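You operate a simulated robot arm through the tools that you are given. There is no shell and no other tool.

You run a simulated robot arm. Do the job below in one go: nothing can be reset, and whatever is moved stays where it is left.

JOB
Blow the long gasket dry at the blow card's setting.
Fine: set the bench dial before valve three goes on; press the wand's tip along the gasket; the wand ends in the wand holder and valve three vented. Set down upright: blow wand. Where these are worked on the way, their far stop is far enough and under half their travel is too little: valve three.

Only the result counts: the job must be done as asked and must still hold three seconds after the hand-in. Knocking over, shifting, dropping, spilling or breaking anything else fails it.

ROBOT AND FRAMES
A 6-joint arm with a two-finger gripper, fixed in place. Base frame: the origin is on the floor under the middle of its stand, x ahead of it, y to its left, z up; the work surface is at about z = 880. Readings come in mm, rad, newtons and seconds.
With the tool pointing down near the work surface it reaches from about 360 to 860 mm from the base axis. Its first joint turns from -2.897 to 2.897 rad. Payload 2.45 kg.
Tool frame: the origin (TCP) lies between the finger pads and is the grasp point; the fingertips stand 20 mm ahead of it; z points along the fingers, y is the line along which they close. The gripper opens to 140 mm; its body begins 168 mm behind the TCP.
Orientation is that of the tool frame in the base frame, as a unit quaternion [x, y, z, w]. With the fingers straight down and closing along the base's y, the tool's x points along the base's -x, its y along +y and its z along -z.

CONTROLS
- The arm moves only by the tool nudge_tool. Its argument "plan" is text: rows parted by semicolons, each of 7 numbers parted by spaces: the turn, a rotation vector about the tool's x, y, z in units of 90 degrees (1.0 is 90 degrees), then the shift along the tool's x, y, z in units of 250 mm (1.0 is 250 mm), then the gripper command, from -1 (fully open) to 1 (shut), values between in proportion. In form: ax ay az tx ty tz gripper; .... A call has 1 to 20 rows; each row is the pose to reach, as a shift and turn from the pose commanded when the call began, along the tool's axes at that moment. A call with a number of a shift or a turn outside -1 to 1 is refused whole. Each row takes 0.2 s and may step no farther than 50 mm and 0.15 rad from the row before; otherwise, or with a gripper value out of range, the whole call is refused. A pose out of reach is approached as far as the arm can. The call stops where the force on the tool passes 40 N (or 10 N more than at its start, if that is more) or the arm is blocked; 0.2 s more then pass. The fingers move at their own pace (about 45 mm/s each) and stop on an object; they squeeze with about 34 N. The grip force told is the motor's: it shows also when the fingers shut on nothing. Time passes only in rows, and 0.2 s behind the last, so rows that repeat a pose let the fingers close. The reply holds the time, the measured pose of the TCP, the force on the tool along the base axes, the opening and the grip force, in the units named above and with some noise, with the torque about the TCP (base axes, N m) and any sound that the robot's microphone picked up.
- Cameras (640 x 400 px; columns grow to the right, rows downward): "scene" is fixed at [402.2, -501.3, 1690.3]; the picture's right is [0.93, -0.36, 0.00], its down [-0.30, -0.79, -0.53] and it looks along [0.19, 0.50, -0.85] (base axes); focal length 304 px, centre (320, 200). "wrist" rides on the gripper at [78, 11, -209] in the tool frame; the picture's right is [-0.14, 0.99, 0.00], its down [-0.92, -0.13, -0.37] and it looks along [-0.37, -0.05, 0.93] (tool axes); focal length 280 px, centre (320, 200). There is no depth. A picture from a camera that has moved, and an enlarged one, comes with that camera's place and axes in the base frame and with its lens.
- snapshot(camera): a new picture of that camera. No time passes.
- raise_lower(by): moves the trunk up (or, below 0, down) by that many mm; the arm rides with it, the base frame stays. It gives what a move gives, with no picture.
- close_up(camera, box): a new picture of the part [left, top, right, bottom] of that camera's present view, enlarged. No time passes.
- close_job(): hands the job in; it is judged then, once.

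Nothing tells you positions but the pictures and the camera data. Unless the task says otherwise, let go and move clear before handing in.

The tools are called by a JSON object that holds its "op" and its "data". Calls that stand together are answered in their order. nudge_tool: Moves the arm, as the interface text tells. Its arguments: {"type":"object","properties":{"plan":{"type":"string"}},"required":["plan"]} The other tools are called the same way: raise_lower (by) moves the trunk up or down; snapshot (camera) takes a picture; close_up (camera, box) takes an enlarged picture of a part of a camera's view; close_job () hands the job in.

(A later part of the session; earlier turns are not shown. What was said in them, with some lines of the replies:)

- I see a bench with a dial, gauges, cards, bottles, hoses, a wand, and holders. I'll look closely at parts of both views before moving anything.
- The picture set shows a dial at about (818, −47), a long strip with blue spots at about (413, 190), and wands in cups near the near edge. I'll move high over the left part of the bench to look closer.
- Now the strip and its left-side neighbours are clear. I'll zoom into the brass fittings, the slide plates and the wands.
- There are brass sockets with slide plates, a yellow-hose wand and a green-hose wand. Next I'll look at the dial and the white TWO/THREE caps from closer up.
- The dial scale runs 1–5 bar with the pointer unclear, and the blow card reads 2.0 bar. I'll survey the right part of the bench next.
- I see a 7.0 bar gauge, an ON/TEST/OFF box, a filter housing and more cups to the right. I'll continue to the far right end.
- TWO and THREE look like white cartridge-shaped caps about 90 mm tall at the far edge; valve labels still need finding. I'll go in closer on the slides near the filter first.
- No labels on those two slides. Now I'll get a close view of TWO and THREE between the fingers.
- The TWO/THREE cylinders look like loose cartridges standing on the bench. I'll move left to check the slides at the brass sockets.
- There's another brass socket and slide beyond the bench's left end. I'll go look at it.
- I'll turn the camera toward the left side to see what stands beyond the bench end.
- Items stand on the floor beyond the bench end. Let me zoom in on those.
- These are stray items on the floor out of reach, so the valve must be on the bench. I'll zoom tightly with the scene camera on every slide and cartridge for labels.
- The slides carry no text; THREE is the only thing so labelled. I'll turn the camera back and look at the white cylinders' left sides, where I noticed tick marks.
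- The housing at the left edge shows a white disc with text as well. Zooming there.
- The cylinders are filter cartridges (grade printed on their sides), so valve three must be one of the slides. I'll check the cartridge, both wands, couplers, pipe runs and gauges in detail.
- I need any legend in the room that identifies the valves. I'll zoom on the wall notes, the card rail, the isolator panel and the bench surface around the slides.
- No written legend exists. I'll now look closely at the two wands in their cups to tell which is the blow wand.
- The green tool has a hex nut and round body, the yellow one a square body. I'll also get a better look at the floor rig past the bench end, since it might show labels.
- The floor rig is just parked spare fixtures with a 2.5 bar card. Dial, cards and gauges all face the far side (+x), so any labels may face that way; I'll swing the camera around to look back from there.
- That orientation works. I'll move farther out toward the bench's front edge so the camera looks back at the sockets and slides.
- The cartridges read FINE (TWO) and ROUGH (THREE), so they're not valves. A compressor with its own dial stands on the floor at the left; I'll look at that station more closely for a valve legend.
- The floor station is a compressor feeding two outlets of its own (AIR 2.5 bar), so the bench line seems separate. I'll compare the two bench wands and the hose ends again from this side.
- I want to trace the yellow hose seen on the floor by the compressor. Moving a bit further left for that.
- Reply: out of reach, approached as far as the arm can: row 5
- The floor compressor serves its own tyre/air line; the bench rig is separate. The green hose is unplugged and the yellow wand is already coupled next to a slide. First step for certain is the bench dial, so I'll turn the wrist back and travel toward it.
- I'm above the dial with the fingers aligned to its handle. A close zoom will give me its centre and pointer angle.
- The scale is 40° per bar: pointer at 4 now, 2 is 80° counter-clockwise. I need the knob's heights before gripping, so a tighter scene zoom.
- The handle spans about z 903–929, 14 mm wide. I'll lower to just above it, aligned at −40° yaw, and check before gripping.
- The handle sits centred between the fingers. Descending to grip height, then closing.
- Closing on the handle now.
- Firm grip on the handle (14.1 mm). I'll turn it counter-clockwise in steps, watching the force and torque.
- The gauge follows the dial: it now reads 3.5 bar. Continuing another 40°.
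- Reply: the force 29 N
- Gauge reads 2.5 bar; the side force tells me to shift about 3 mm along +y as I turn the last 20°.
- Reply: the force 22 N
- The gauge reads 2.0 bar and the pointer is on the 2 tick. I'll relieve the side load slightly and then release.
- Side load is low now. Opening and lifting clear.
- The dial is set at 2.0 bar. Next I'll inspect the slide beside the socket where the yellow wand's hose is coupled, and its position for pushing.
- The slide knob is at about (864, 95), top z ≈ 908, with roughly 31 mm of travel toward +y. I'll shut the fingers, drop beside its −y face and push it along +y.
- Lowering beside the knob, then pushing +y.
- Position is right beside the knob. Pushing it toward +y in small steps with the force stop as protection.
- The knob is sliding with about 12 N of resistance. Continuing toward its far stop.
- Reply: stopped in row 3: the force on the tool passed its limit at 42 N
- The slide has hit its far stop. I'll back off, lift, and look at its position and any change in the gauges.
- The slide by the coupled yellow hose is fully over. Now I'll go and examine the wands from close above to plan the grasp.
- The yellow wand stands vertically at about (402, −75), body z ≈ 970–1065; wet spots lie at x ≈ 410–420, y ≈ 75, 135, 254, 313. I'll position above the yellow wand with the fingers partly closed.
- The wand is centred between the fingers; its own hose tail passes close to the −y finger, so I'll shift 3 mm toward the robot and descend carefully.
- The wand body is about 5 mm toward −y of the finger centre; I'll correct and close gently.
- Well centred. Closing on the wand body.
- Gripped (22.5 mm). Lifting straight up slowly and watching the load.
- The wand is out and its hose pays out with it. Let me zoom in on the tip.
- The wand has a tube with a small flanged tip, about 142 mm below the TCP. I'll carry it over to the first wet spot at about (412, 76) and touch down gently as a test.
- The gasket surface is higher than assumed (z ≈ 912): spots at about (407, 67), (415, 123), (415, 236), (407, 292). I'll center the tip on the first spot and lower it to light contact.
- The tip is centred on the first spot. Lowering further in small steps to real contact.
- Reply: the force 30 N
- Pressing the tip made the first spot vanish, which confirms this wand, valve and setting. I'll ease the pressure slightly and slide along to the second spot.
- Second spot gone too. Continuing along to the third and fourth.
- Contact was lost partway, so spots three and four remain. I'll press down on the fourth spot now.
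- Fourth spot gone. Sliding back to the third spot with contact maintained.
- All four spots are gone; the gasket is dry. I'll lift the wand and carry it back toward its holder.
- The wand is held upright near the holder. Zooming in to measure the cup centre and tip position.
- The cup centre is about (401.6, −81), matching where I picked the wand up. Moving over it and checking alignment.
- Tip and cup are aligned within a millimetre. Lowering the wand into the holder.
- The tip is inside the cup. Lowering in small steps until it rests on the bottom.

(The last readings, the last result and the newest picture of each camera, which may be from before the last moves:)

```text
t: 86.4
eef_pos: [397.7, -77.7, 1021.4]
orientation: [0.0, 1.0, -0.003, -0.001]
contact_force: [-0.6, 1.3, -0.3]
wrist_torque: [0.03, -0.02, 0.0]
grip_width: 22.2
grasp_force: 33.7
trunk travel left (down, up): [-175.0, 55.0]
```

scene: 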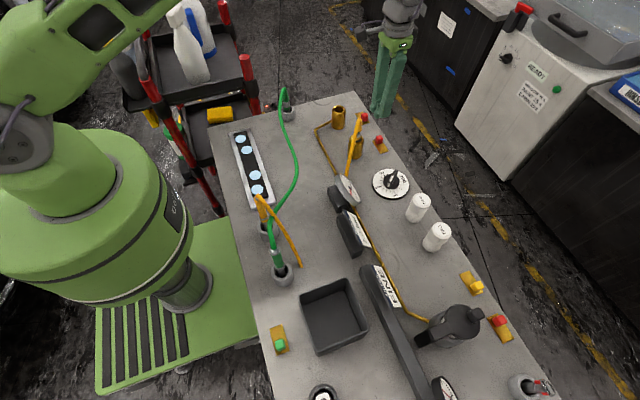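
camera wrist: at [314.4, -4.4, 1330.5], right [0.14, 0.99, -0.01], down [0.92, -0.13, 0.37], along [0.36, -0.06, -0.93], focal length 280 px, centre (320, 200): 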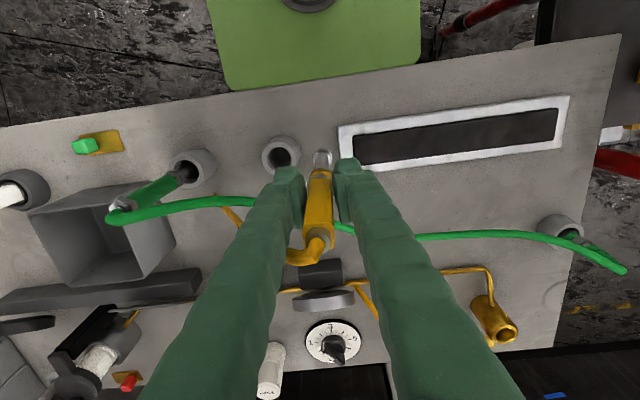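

{"op": "nudge_tool", "data": {"plan": "0 0 0 0 0 0.006 1; 0 0 0 0 0 0.012 1; 0 0 0 0 0 0.018 1; 0 0 0 0 0 0.018 1"}}

{"op": "close_up", "data": {"camera": "wrist", "box": [240, 120, 400, 270]}}

```text
t: 87.4
eef_pos: [395.8, -78.4, 1016.4]
orientation: [0.001, 1.0, -0.004, 0.0]
contact_force: [0.3, 0.4, -1.9]
wrist_torque: [0.01, 0.04, -0.01]
grip_width: 22.3
grasp_force: 33.8
trunk travel left (down, up): [-175.0, 55.0]
```

```text
2.67 times, centred on (320, 195) of wrist
camera zoom: at [319.0, -65.9, 1225.7], right [0.14, 0.99, -0.01], down [0.92, -0.13, 0.37], along [0.36, -0.06, -0.93], focal length 748 px, centre (320, 213)
```

zoom: 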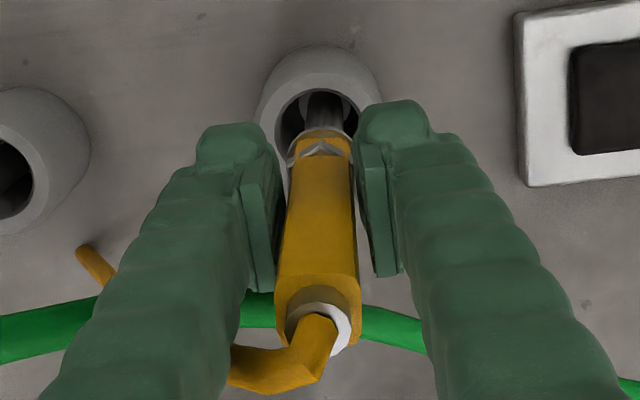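

No contact yet, the wand slid up a little in the grip while pressing. Continuing down.

{"op": "nudge_tool", "data": {"plan": "0 0 0 0 0 0.006 1; 0 0 0 0 0 0.012 1; 0 0 0 0 0 0.018 1; 0 0 0 0 0 0.018 1"}}

```text
t: 88.4
eef_pos: [395.9, -78.4, 1011.6]
orientation: [0.0, 1.0, -0.003, -0.001]
contact_force: [-0.7, 2.3, 29.3]
wrist_torque: [0.06, -0.3, 0.03]
grip_width: 22.5
grasp_force: 33.9
trunk travel left (down, up): [-175.0, 55.0]
```

Bottom contact felt. Easing off 2 mm and opening the fingers.

{"op": "nudge_tool", "data": {"plan": "0 0 0 0 0 -0.008 1; 0 0 0 0 0 -0.008 1; 0 0 0 0 0 -0.008 0.5; 0 0 0 0 0 -0.008 0; 0 0 0 0 0 -0.008 -0.14; 0 0 0 0 0 -0.008 -0.14; 0 0 0 0 0 -0.008 -0.14"}}

{"op": "close_up", "data": {"camera": "wrist", "box": [240, 120, 400, 270]}}

{"op": "close_up", "data": {"camera": "scene", "box": [240, 170, 310, 260]}}

```text
t: 90.0
eef_pos: [397.0, -79.9, 1013.6]
orientation: [0.001, 1.0, -0.004, -0.001]
contact_force: [0.0, -0.2, -0.5]
wrist_torque: [-0.04, 0.02, -0.01]
grip_width: 79.8
grasp_force: 0.1
trunk travel left (down, up): [-175.0, 55.0]
```

```text
2.67 times, centred on (320, 195) of wrist
camera zoom: at [318.7, -66.1, 1222.9], right [0.14, 0.99, -0.01], down [0.92, -0.13, 0.37], along [0.36, -0.06, -0.93], focal length 748 px, centre (320, 213)
```

zoom: 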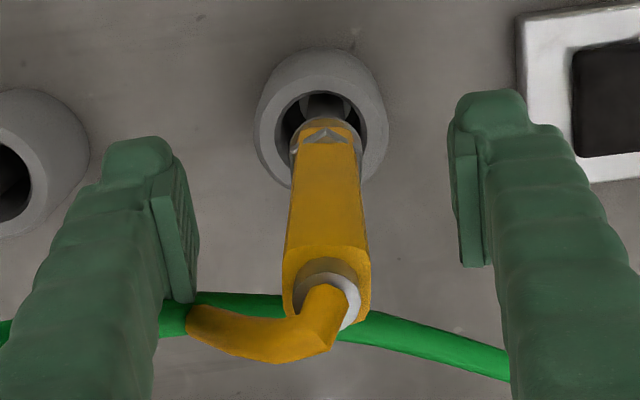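

```text
4.44 times, centred on (275, 215) of scene
camera zoom: at [402.2, -501.3, 1690.3], right [0.93, -0.36, 0.0], down [-0.3, -0.79, -0.53], along [0.19, 0.5, -0.85], focal length 1352 px, centre (520, 133)
```

zoom: 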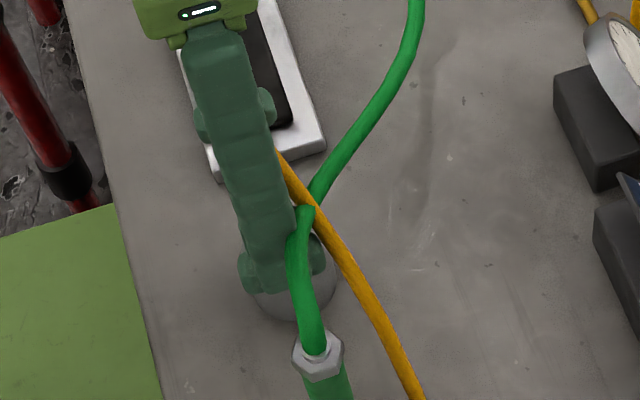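

The wand stands free in the holder. Rising straight up clear of it.

{"op": "nudge_tool", "data": {"plan": "0 0 0 0 0 -0.1 -0.14; 0 0 0 0 0 -0.25 -0.14; 0 0 0 0 0 -0.4 -0.14; 0 0 0 0 0 -0.55 -0.14; 0 0 0 0 0 -0.7 -0.14; 0 0 0 0 0 -0.8 -0.14; 0 0 0 0 0 -0.8 -0.14"}}

{"op": "close_up", "data": {"camera": "wrist", "box": [220, 100, 420, 240]}}

{"op": "snapshot", "data": {"camera": "scene"}}

{"op": "close_up", "data": {"camera": "scene", "box": [250, 185, 310, 245]}}

```text
t: 91.6
eef_pos: [397.6, -77.0, 1215.1]
orientation: [0.0, 1.0, -0.003, -0.001]
contact_force: [0.1, 0.8, 0.4]
wrist_torque: [0.02, -0.02, 0.0]
grip_width: 79.8
grasp_force: 0.0
trunk travel left (down, up): [-175.0, 55.0]
```

```text
2.86 times, centred on (320, 170) of wrist
camera zoom: at [319.7, -63.4, 1423.6], right [0.14, 0.99, -0.01], down [0.92, -0.13, 0.37], along [0.36, -0.06, -0.93], focal length 801 px, centre (320, 286)
```

zoom: 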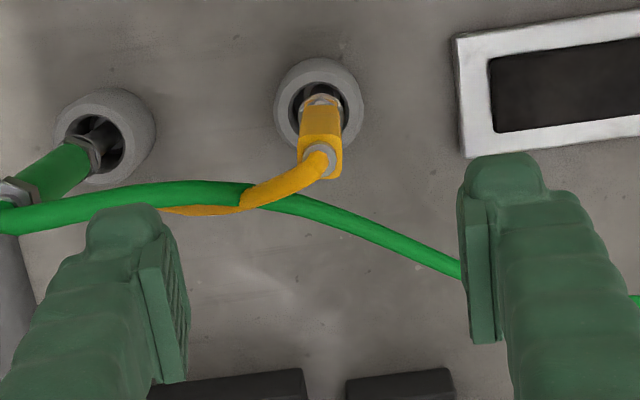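

```text
taken
```

scene: 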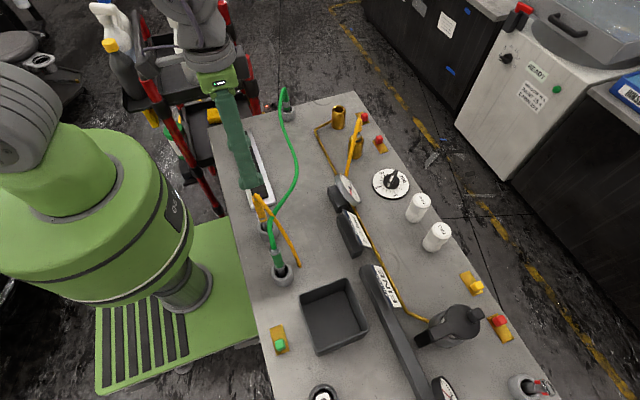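

```text
6.67 times, centred on (280, 215) of scene
camera zoom: at [402.2, -501.3, 1690.3], right [0.93, -0.36, 0.0], down [-0.3, -0.79, -0.53], along [0.19, 0.5, -0.85], focal length 2029 px, centre (587, 100)
```

zoom: 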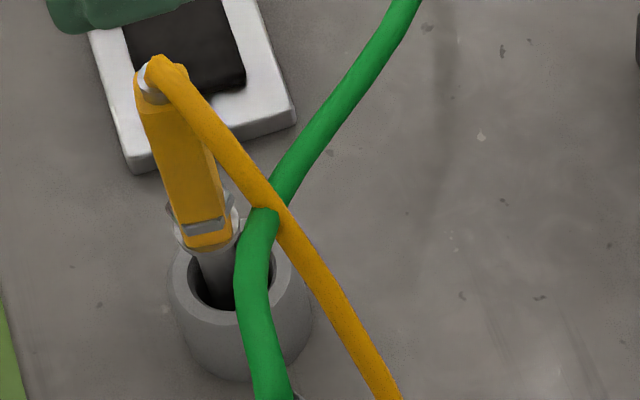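

The wand is upright in its holder. Now I'll return to valve three to push its slide back; first a look from above.

{"op": "nudge_tool", "data": {"plan": "0 0 0 -0.1 0.02 -0.02 -0.14; 0 0 0 -0.25 0.08 -0.02 0; 0 0 0 -0.42 0.15 -0.02 0; 0 0 0 -0.59 0.22 -0.02 0; 0 0 0 -0.76 0.29 -0.02 0; 0 0 0 -0.92 0.36 -0.02 0; 0 0 0 -1.0 0.4 -0.02 0"}}

{"op": "nudge_tool", "data": {"plan": "0 0 0 -0.16 0.07 0 0; 0 0 0 -0.33 0.14 0 0; 0 0 0 -0.5 0.21 0.02 0; 0 0 0 -0.66 0.28 0.1 0; 0 0 0 -0.8 0.34 0.2 0; 0 0 0 -0.82 0.34 0.26 0; 0 0 0 -0.82 0.34 0.26 0"}}

{"op": "snapshot", "data": {"camera": "wrist"}}

{"op": "close_up", "data": {"camera": "wrist", "box": [240, 120, 400, 230]}}

```text
t: 93.2
eef_pos: [646.4, 23.3, 1219.9]
orientation: [0.001, 1.0, -0.004, 0.0]
contact_force: [0.5, -0.5, 0.2]
wrist_torque: [0.03, 0.01, -0.01]
grip_width: 69.9
grasp_force: 0.0
trunk travel left (down, up): [-175.0, 55.0]
```

```text
t: 94.8
eef_pos: [851.5, 106.1, 1149.5]
orientation: [0.001, 1.0, -0.003, -0.002]
contact_force: [-0.1, 0.2, 0.3]
wrist_torque: [0.01, 0.04, 0.01]
grip_width: 70.3
grasp_force: 0.2
trunk travel left (down, up): [-175.0, 55.0]
```

```text
taken
camera wrist: at [773.9, 120.4, 1360.1], right [0.14, 0.99, -0.01], down [0.92, -0.13, 0.37], along [0.36, -0.06, -0.93], focal length 280 px, centre (320, 200)
```

wrist: 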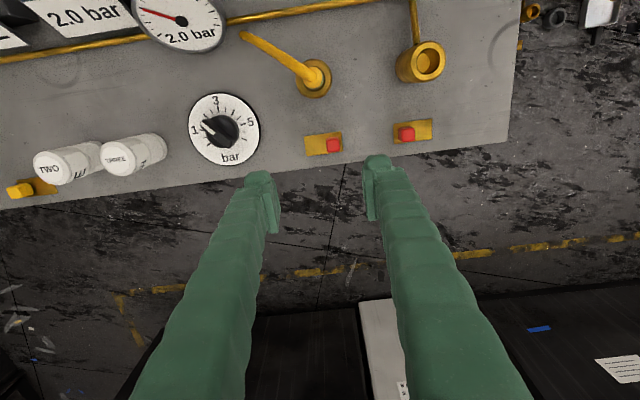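

```text
3.64 times, centred on (320, 175) of wrist
camera zoom: at [773.9, 120.4, 1360.1], right [0.14, 0.99, -0.01], down [0.92, -0.13, 0.37], along [0.36, -0.06, -0.93], focal length 1020 px, centre (320, 291)
```

zoom: 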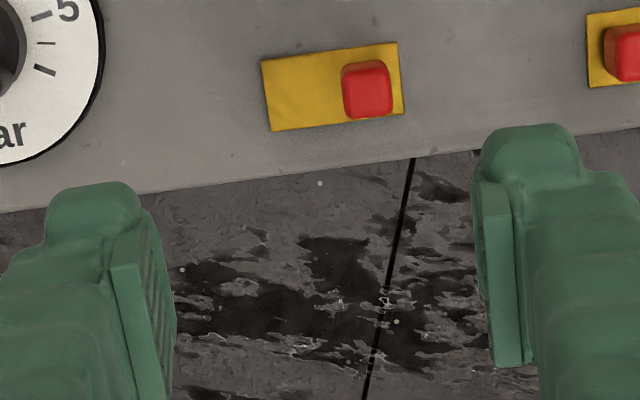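

The slide knob is at y ≈ 126. I'll descend with the fingers straddling it (open 70 mm) so the +y finger can draw it back toward −y.

{"op": "nudge_tool", "data": {"plan": "0 0 0 0 0.01 0.18 0; 0 0 0 0 0.01 0.36 0; 0 0 0 0 0.01 0.54 0; 0 0 0 0 0.01 0.7 0; 0 0 0 0 0.01 0.8 0; 0 0 0 0 0.01 0.8 0"}}

{"op": "snapshot", "data": {"camera": "wrist"}}

{"op": "close_up", "data": {"camera": "scene", "box": [340, 80, 430, 170]}}

```text
t: 96.2
eef_pos: [852.5, 105.4, 952.8]
orientation: [0.001, 1.0, -0.004, -0.001]
contact_force: [0.1, -0.1, 0.1]
wrist_torque: [-0.02, 0.01, 0.03]
grip_width: 70.0
grasp_force: 0.0
trunk travel left (down, up): [-175.0, 55.0]
```

```text
taken
camera wrist: at [774.0, 118.0, 1161.2], right [0.14, 0.99, -0.01], down [0.92, -0.13, 0.37], along [0.36, -0.06, -0.93], focal length 280 px, centre (320, 200)
```

wrist: 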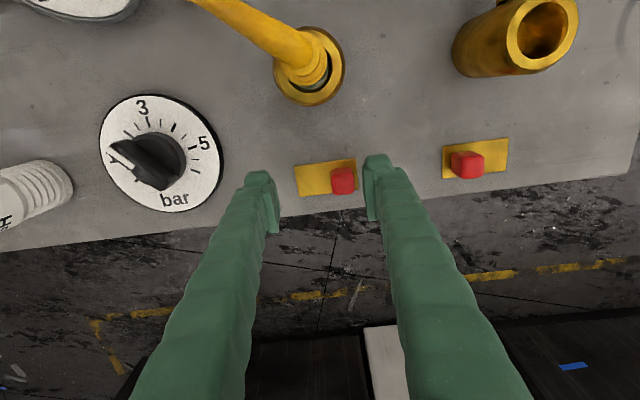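

```text
4.44 times, centred on (385, 125) of scene
camera zoom: at [402.2, -501.3, 1690.3], right [0.93, -0.36, 0.0], down [-0.3, -0.79, -0.53], along [0.19, 0.5, -0.85], focal length 1352 px, centre (31, 533)
```

zoom: 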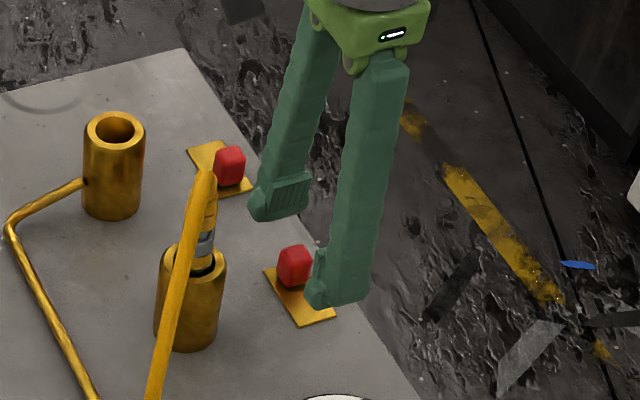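

A bit more clearance is wise: opening to 80 mm, then down to working height.

{"op": "nudge_tool", "data": {"plan": "0 0 0 0 0.006 0 -0.14; 0 0 0 0 0.006 0.06 -0.14; 0 0 0 0 0.006 0.12 -0.14; 0 0 0 0 0.006 0.172 -0.14; 0 0 0 0 0.006 0.172 -0.14"}}

{"op": "snapshot", "data": {"camera": "wrist"}}

{"op": "close_up", "data": {"camera": "scene", "box": [340, 80, 430, 170]}}

```text
t: 97.4
eef_pos: [852.4, 107.7, 909.4]
orientation: [0.0, 1.0, -0.003, -0.001]
contact_force: [-0.8, 0.2, 0.5]
wrist_torque: [-0.01, -0.01, -0.02]
grip_width: 79.7
grasp_force: 0.1
trunk travel left (down, up): [-175.0, 55.0]
```

```text
taken
camera wrist: at [774.6, 121.6, 1118.5], right [0.14, 0.99, -0.01], down [0.92, -0.13, 0.37], along [0.36, -0.06, -0.93], focal length 280 px, centre (320, 200)
```

wrist: 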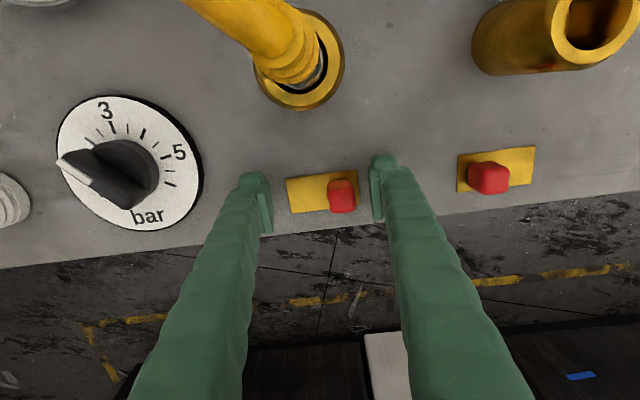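

```text
4.44 times, centred on (385, 125) of scene
camera zoom: at [402.2, -501.3, 1690.3], right [0.93, -0.36, 0.0], down [-0.3, -0.79, -0.53], along [0.19, 0.5, -0.85], focal length 1352 px, centre (31, 533)
```

zoom: 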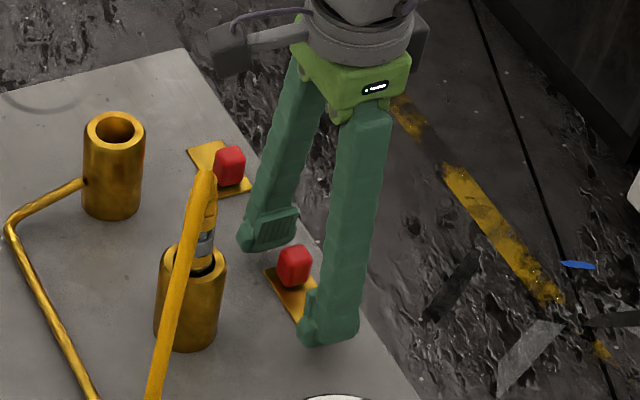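

The knob is between the fingers. Drawing it toward −y to the starting stop.

{"op": "nudge_tool", "data": {"plan": "0 0 0 0 -0.024 0 -0.14; 0 0 0 0 -0.044 0 -0.14; 0 0 0 0 -0.064 0 -0.14; 0 0 0 0 -0.084 0 -0.14; 0 0 0 0 -0.104 0 -0.14; 0 0 0 0 -0.124 0 -0.14; 0 0 0 0 -0.144 0 -0.14; 0 0 0 0 -0.16 0 -0.14"}}

{"op": "snapshot", "data": {"camera": "wrist"}}

```text
t: 99.2
eef_pos: [851.0, 68.2, 909.4]
orientation: [0.0, 1.0, -0.003, -0.001]
contact_force: [-0.8, 1.5, 0.6]
wrist_torque: [0.03, -0.01, 0.0]
grip_width: 80.5
grasp_force: 0.5
trunk travel left (down, up): [-175.0, 55.0]
```

```text
taken
camera wrist: at [773.4, 81.4, 1118.3], right [0.14, 0.99, -0.01], down [0.92, -0.13, 0.37], along [0.36, -0.06, -0.93], focal length 280 px, centre (320, 200)
```

wrist: 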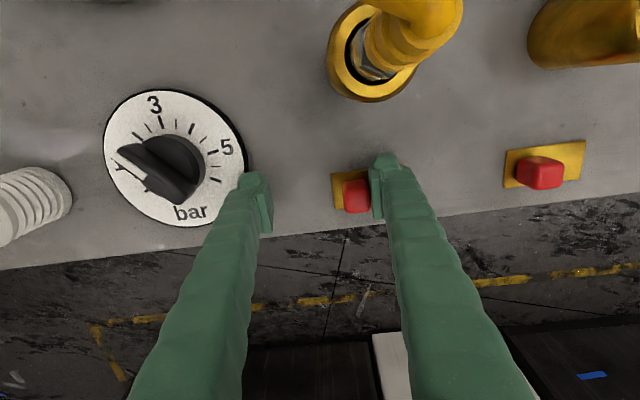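

The knob is nearly back. I'll raise 3 mm for clearance over the dial plate rim and push the last few millimetres to the stop.

{"op": "nudge_tool", "data": {"plan": "0 0 0 0 0 -0.012 -0.14; 0 0 0 0 -0.008 -0.012 -0.14; 0 0 0 0 -0.016 -0.012 -0.14; 0 0 0 0 -0.024 -0.012 -0.14; 0 0 0 0 -0.024 -0.012 -0.14"}}

{"op": "snapshot", "data": {"camera": "wrist"}}

```text
t: 100.4
eef_pos: [851.2, 63.9, 912.3]
orientation: [0.001, 1.0, -0.003, -0.001]
contact_force: [-2.1, 5.9, -1.7]
wrist_torque: [-0.02, 0.07, 0.13]
grip_width: 83.7
grasp_force: 3.2
trunk travel left (down, up): [-175.0, 55.0]
```

```text
taken
camera wrist: at [774.3, 76.8, 1121.6], right [0.14, 0.99, -0.01], down [0.92, -0.13, 0.37], along [0.36, -0.06, -0.93], focal length 280 px, centre (320, 200)
```

wrist: 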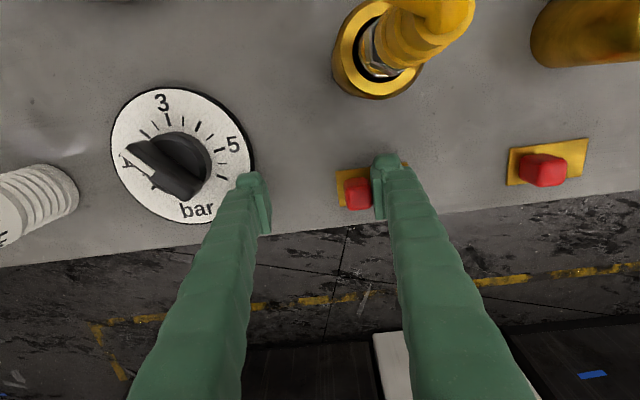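

The finger is yielding against the knob at about its original spot, so it's at the stop. I'll squeeze slightly to confirm, then reopen and lift.

{"op": "nudge_tool", "data": {"plan": "0 0 0 0 0 0 0; 0 0 0 0 0 0 0; 0 0 0 0 0 0 0"}}

{"op": "close_up", "data": {"camera": "wrist", "box": [230, 120, 430, 240]}}

```text
t: 101.2
eef_pos: [852.1, 64.7, 912.3]
orientation: [0.001, 1.0, -0.003, -0.001]
contact_force: [-3.3, 15.6, -1.3]
wrist_torque: [0.05, 0.05, 0.21]
grip_width: 80.8
grasp_force: 8.4
trunk travel left (down, up): [-175.0, 55.0]
```

```text
3.20 times, centred on (330, 180) of wrist
camera zoom: at [774.4, 77.7, 1121.8], right [0.14, 0.99, -0.01], down [0.92, -0.13, 0.37], along [0.36, -0.06, -0.93], focal length 897 px, centre (288, 264)
```

zoom: 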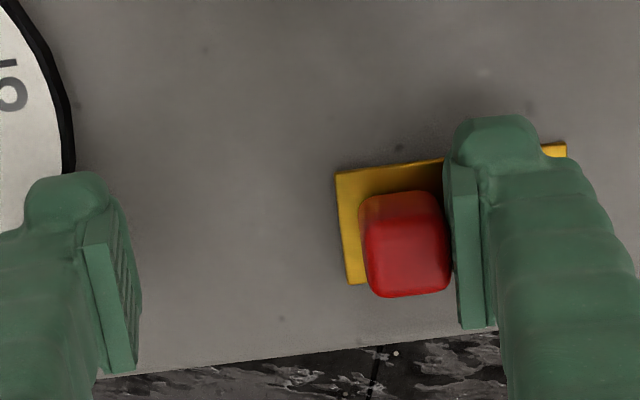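

The knob measures back at y ≈ 95–96, its starting position. One slightly firmer push to make sure it's on the stop.

{"op": "nudge_tool", "data": {"plan": "0 0 0 0 -0.008 0 0.1; 0 0 0 0 -0.012 0 0.2; 0 0 0 0 -0.012 0 0.2; 0 0 0 0 -0.012 0 0.2"}}

{"op": "close_up", "data": {"camera": "wrist", "box": [230, 120, 430, 240]}}

```text
t: 102.2
eef_pos: [852.0, 65.1, 912.5]
orientation: [0.001, 1.0, -0.003, -0.001]
contact_force: [1.6, 33.3, -1.1]
wrist_torque: [0.15, -0.14, 0.12]
grip_width: 78.4
grasp_force: 17.1
trunk travel left (down, up): [-175.0, 55.0]
```

```text
3.20 times, centred on (330, 180) of wrist
camera zoom: at [774.2, 77.3, 1121.8], right [0.14, 0.99, 0.0], down [0.92, -0.13, 0.37], along [0.36, -0.06, -0.93], focal length 897 px, centre (288, 264)
```

zoom: 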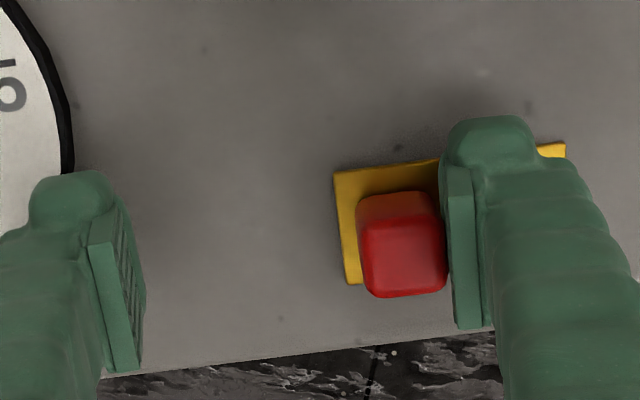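

At 33 N it doesn't move any further: the valve is fully back at its vented stop. Backing off and lifting.

{"op": "nudge_tool", "data": {"plan": "0 0 0 0 0.02 0 0; 0 0 0 0 0.044 0 -0.05; 0 0 0 0 0.044 -0.06 -0.05; 0 0 0 0 0.044 -0.2 -0.05; 0 0 0 0.02 0.044 -0.38 -0.05; 0 0 0 0.06 0.044 -0.56 -0.05; 0 0 0 0.12 0.02 -0.74 -0.05; 0 0 0 0.2 0 -0.9 -0.05; 0 0 0 0.3 0 -1.0 -0.05"}}

{"op": "snapshot", "data": {"camera": "wrist"}}

{"op": "snapshot", "data": {"camera": "scene"}}

{"op": "close_up", "data": {"camera": "scene", "box": [330, 90, 430, 210]}}

```text
t: 104.2
eef_pos: [776.1, 63.2, 1161.1]
orientation: [0.0, 1.0, -0.003, -0.002]
contact_force: [-0.4, 0.4, -0.8]
wrist_torque: [0.01, -0.04, 0.01]
grip_width: 73.6
grasp_force: 0.0
trunk travel left (down, up): [-175.0, 55.0]
```

```text
taken
camera wrist: at [698.0, 76.1, 1371.5], right [0.14, 0.99, -0.01], down [0.92, -0.13, 0.37], along [0.36, -0.06, -0.93], focal length 280 px, centre (320, 200)
```

wrist: 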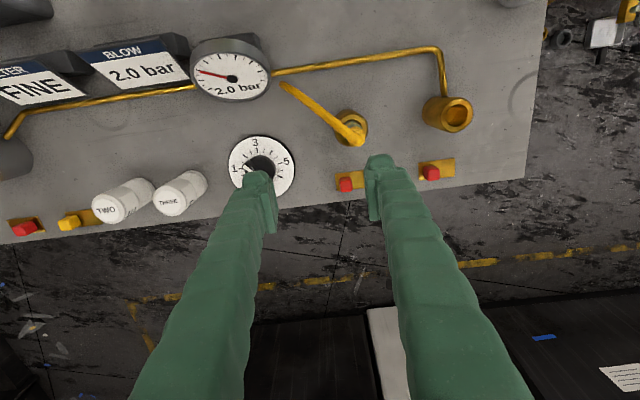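

```text
taken
```

scene: 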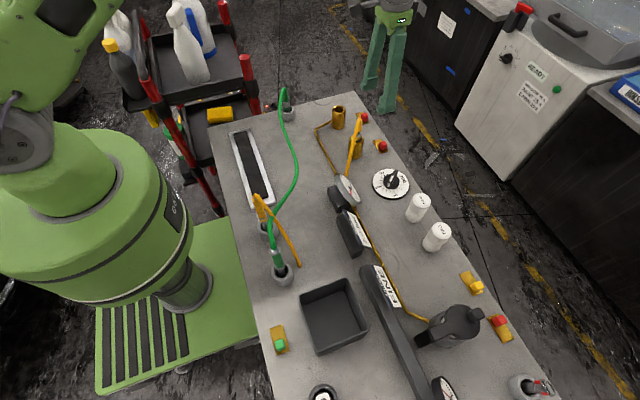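

```text
3.33 times, centred on (380, 150) of scene
camera zoom: at [402.2, -501.3, 1690.3], right [0.93, -0.36, 0.0], down [-0.3, -0.79, -0.53], along [0.19, 0.5, -0.85], focal length 1014 px, centre (120, 367)
```

zoom: 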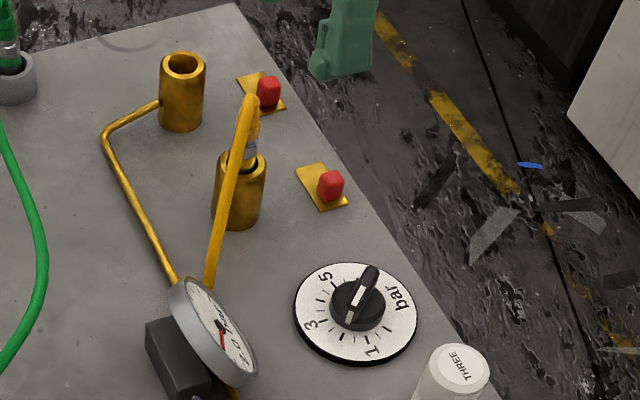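

The valve slide is back, gauge and dial read 2.0 bar, and the gasket shows no wet spots. One last check of the wand and gasket before handing in.

{"op": "close_up", "data": {"camera": "scene", "box": [225, 110, 315, 290]}}

{"op": "close_up", "data": {"camera": "scene", "box": [250, 185, 310, 245]}}

```text
2.22 times, centred on (270, 200) of scene
camera zoom: at [402.2, -501.3, 1690.3], right [0.93, -0.36, 0.0], down [-0.3, -0.79, -0.53], along [0.19, 0.5, -0.85], focal length 676 px, centre (431, 200)
```

zoom: 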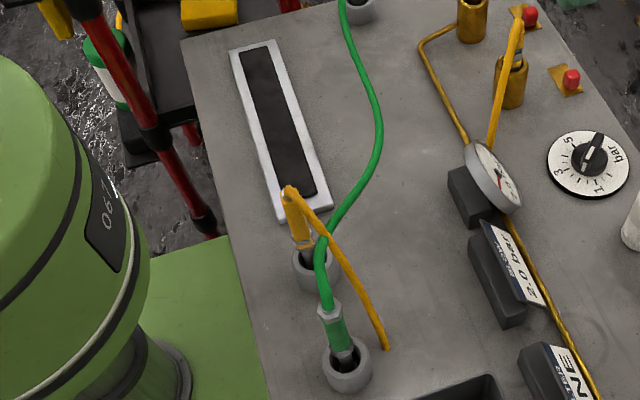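

```text
6.67 times, centred on (280, 215) of scene
camera zoom: at [402.2, -501.3, 1690.3], right [0.93, -0.36, 0.0], down [-0.3, -0.79, -0.53], along [0.19, 0.5, -0.85], focal length 2029 px, centre (587, 100)
```

zoom: 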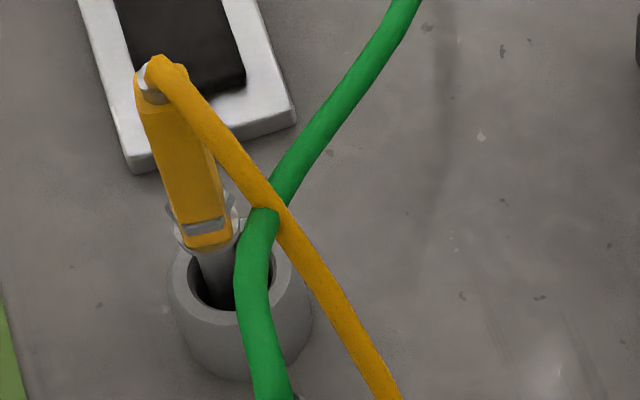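

The gasket is dry, the wand is upright in its holder, valve three is at its vented stop and the dial is at 2.0 bar. The arm is clear of everything, so I'm handing in.

{"op": "close_job", "data": {}}

```text
The job is handed in.
```

The long gasket is dry: all four wet spots disappeared when I pressed the wand's tip on them. The job is handed in; I haven't seen the verdict.

- **Dial:** I turned the bench dial from 4.0 to 2.0 bar before touching the valve, and the bench gauge then read 2.0 bar.
- **Valve three:** None of the slides on the bench carries a number. I took valve three to be the red slide beside the brass socket where the yellow wand's hose is plugged in. I pushed it to its far stop. The first spot vanished as soon as the tip pressed on it, which supports that choice. It is now back at the end where it started, which I took as vented, and 33 N could not move it further.
- **Wand:** I used the yellow wand. It is back upright in its cup, leaning about one degree more than before. It slid up a few millimetres in the grip while pressing, so I lowered it until it touched the bottom of the cup before letting go.

I moved nothing else on the bench, and the arm is clear.
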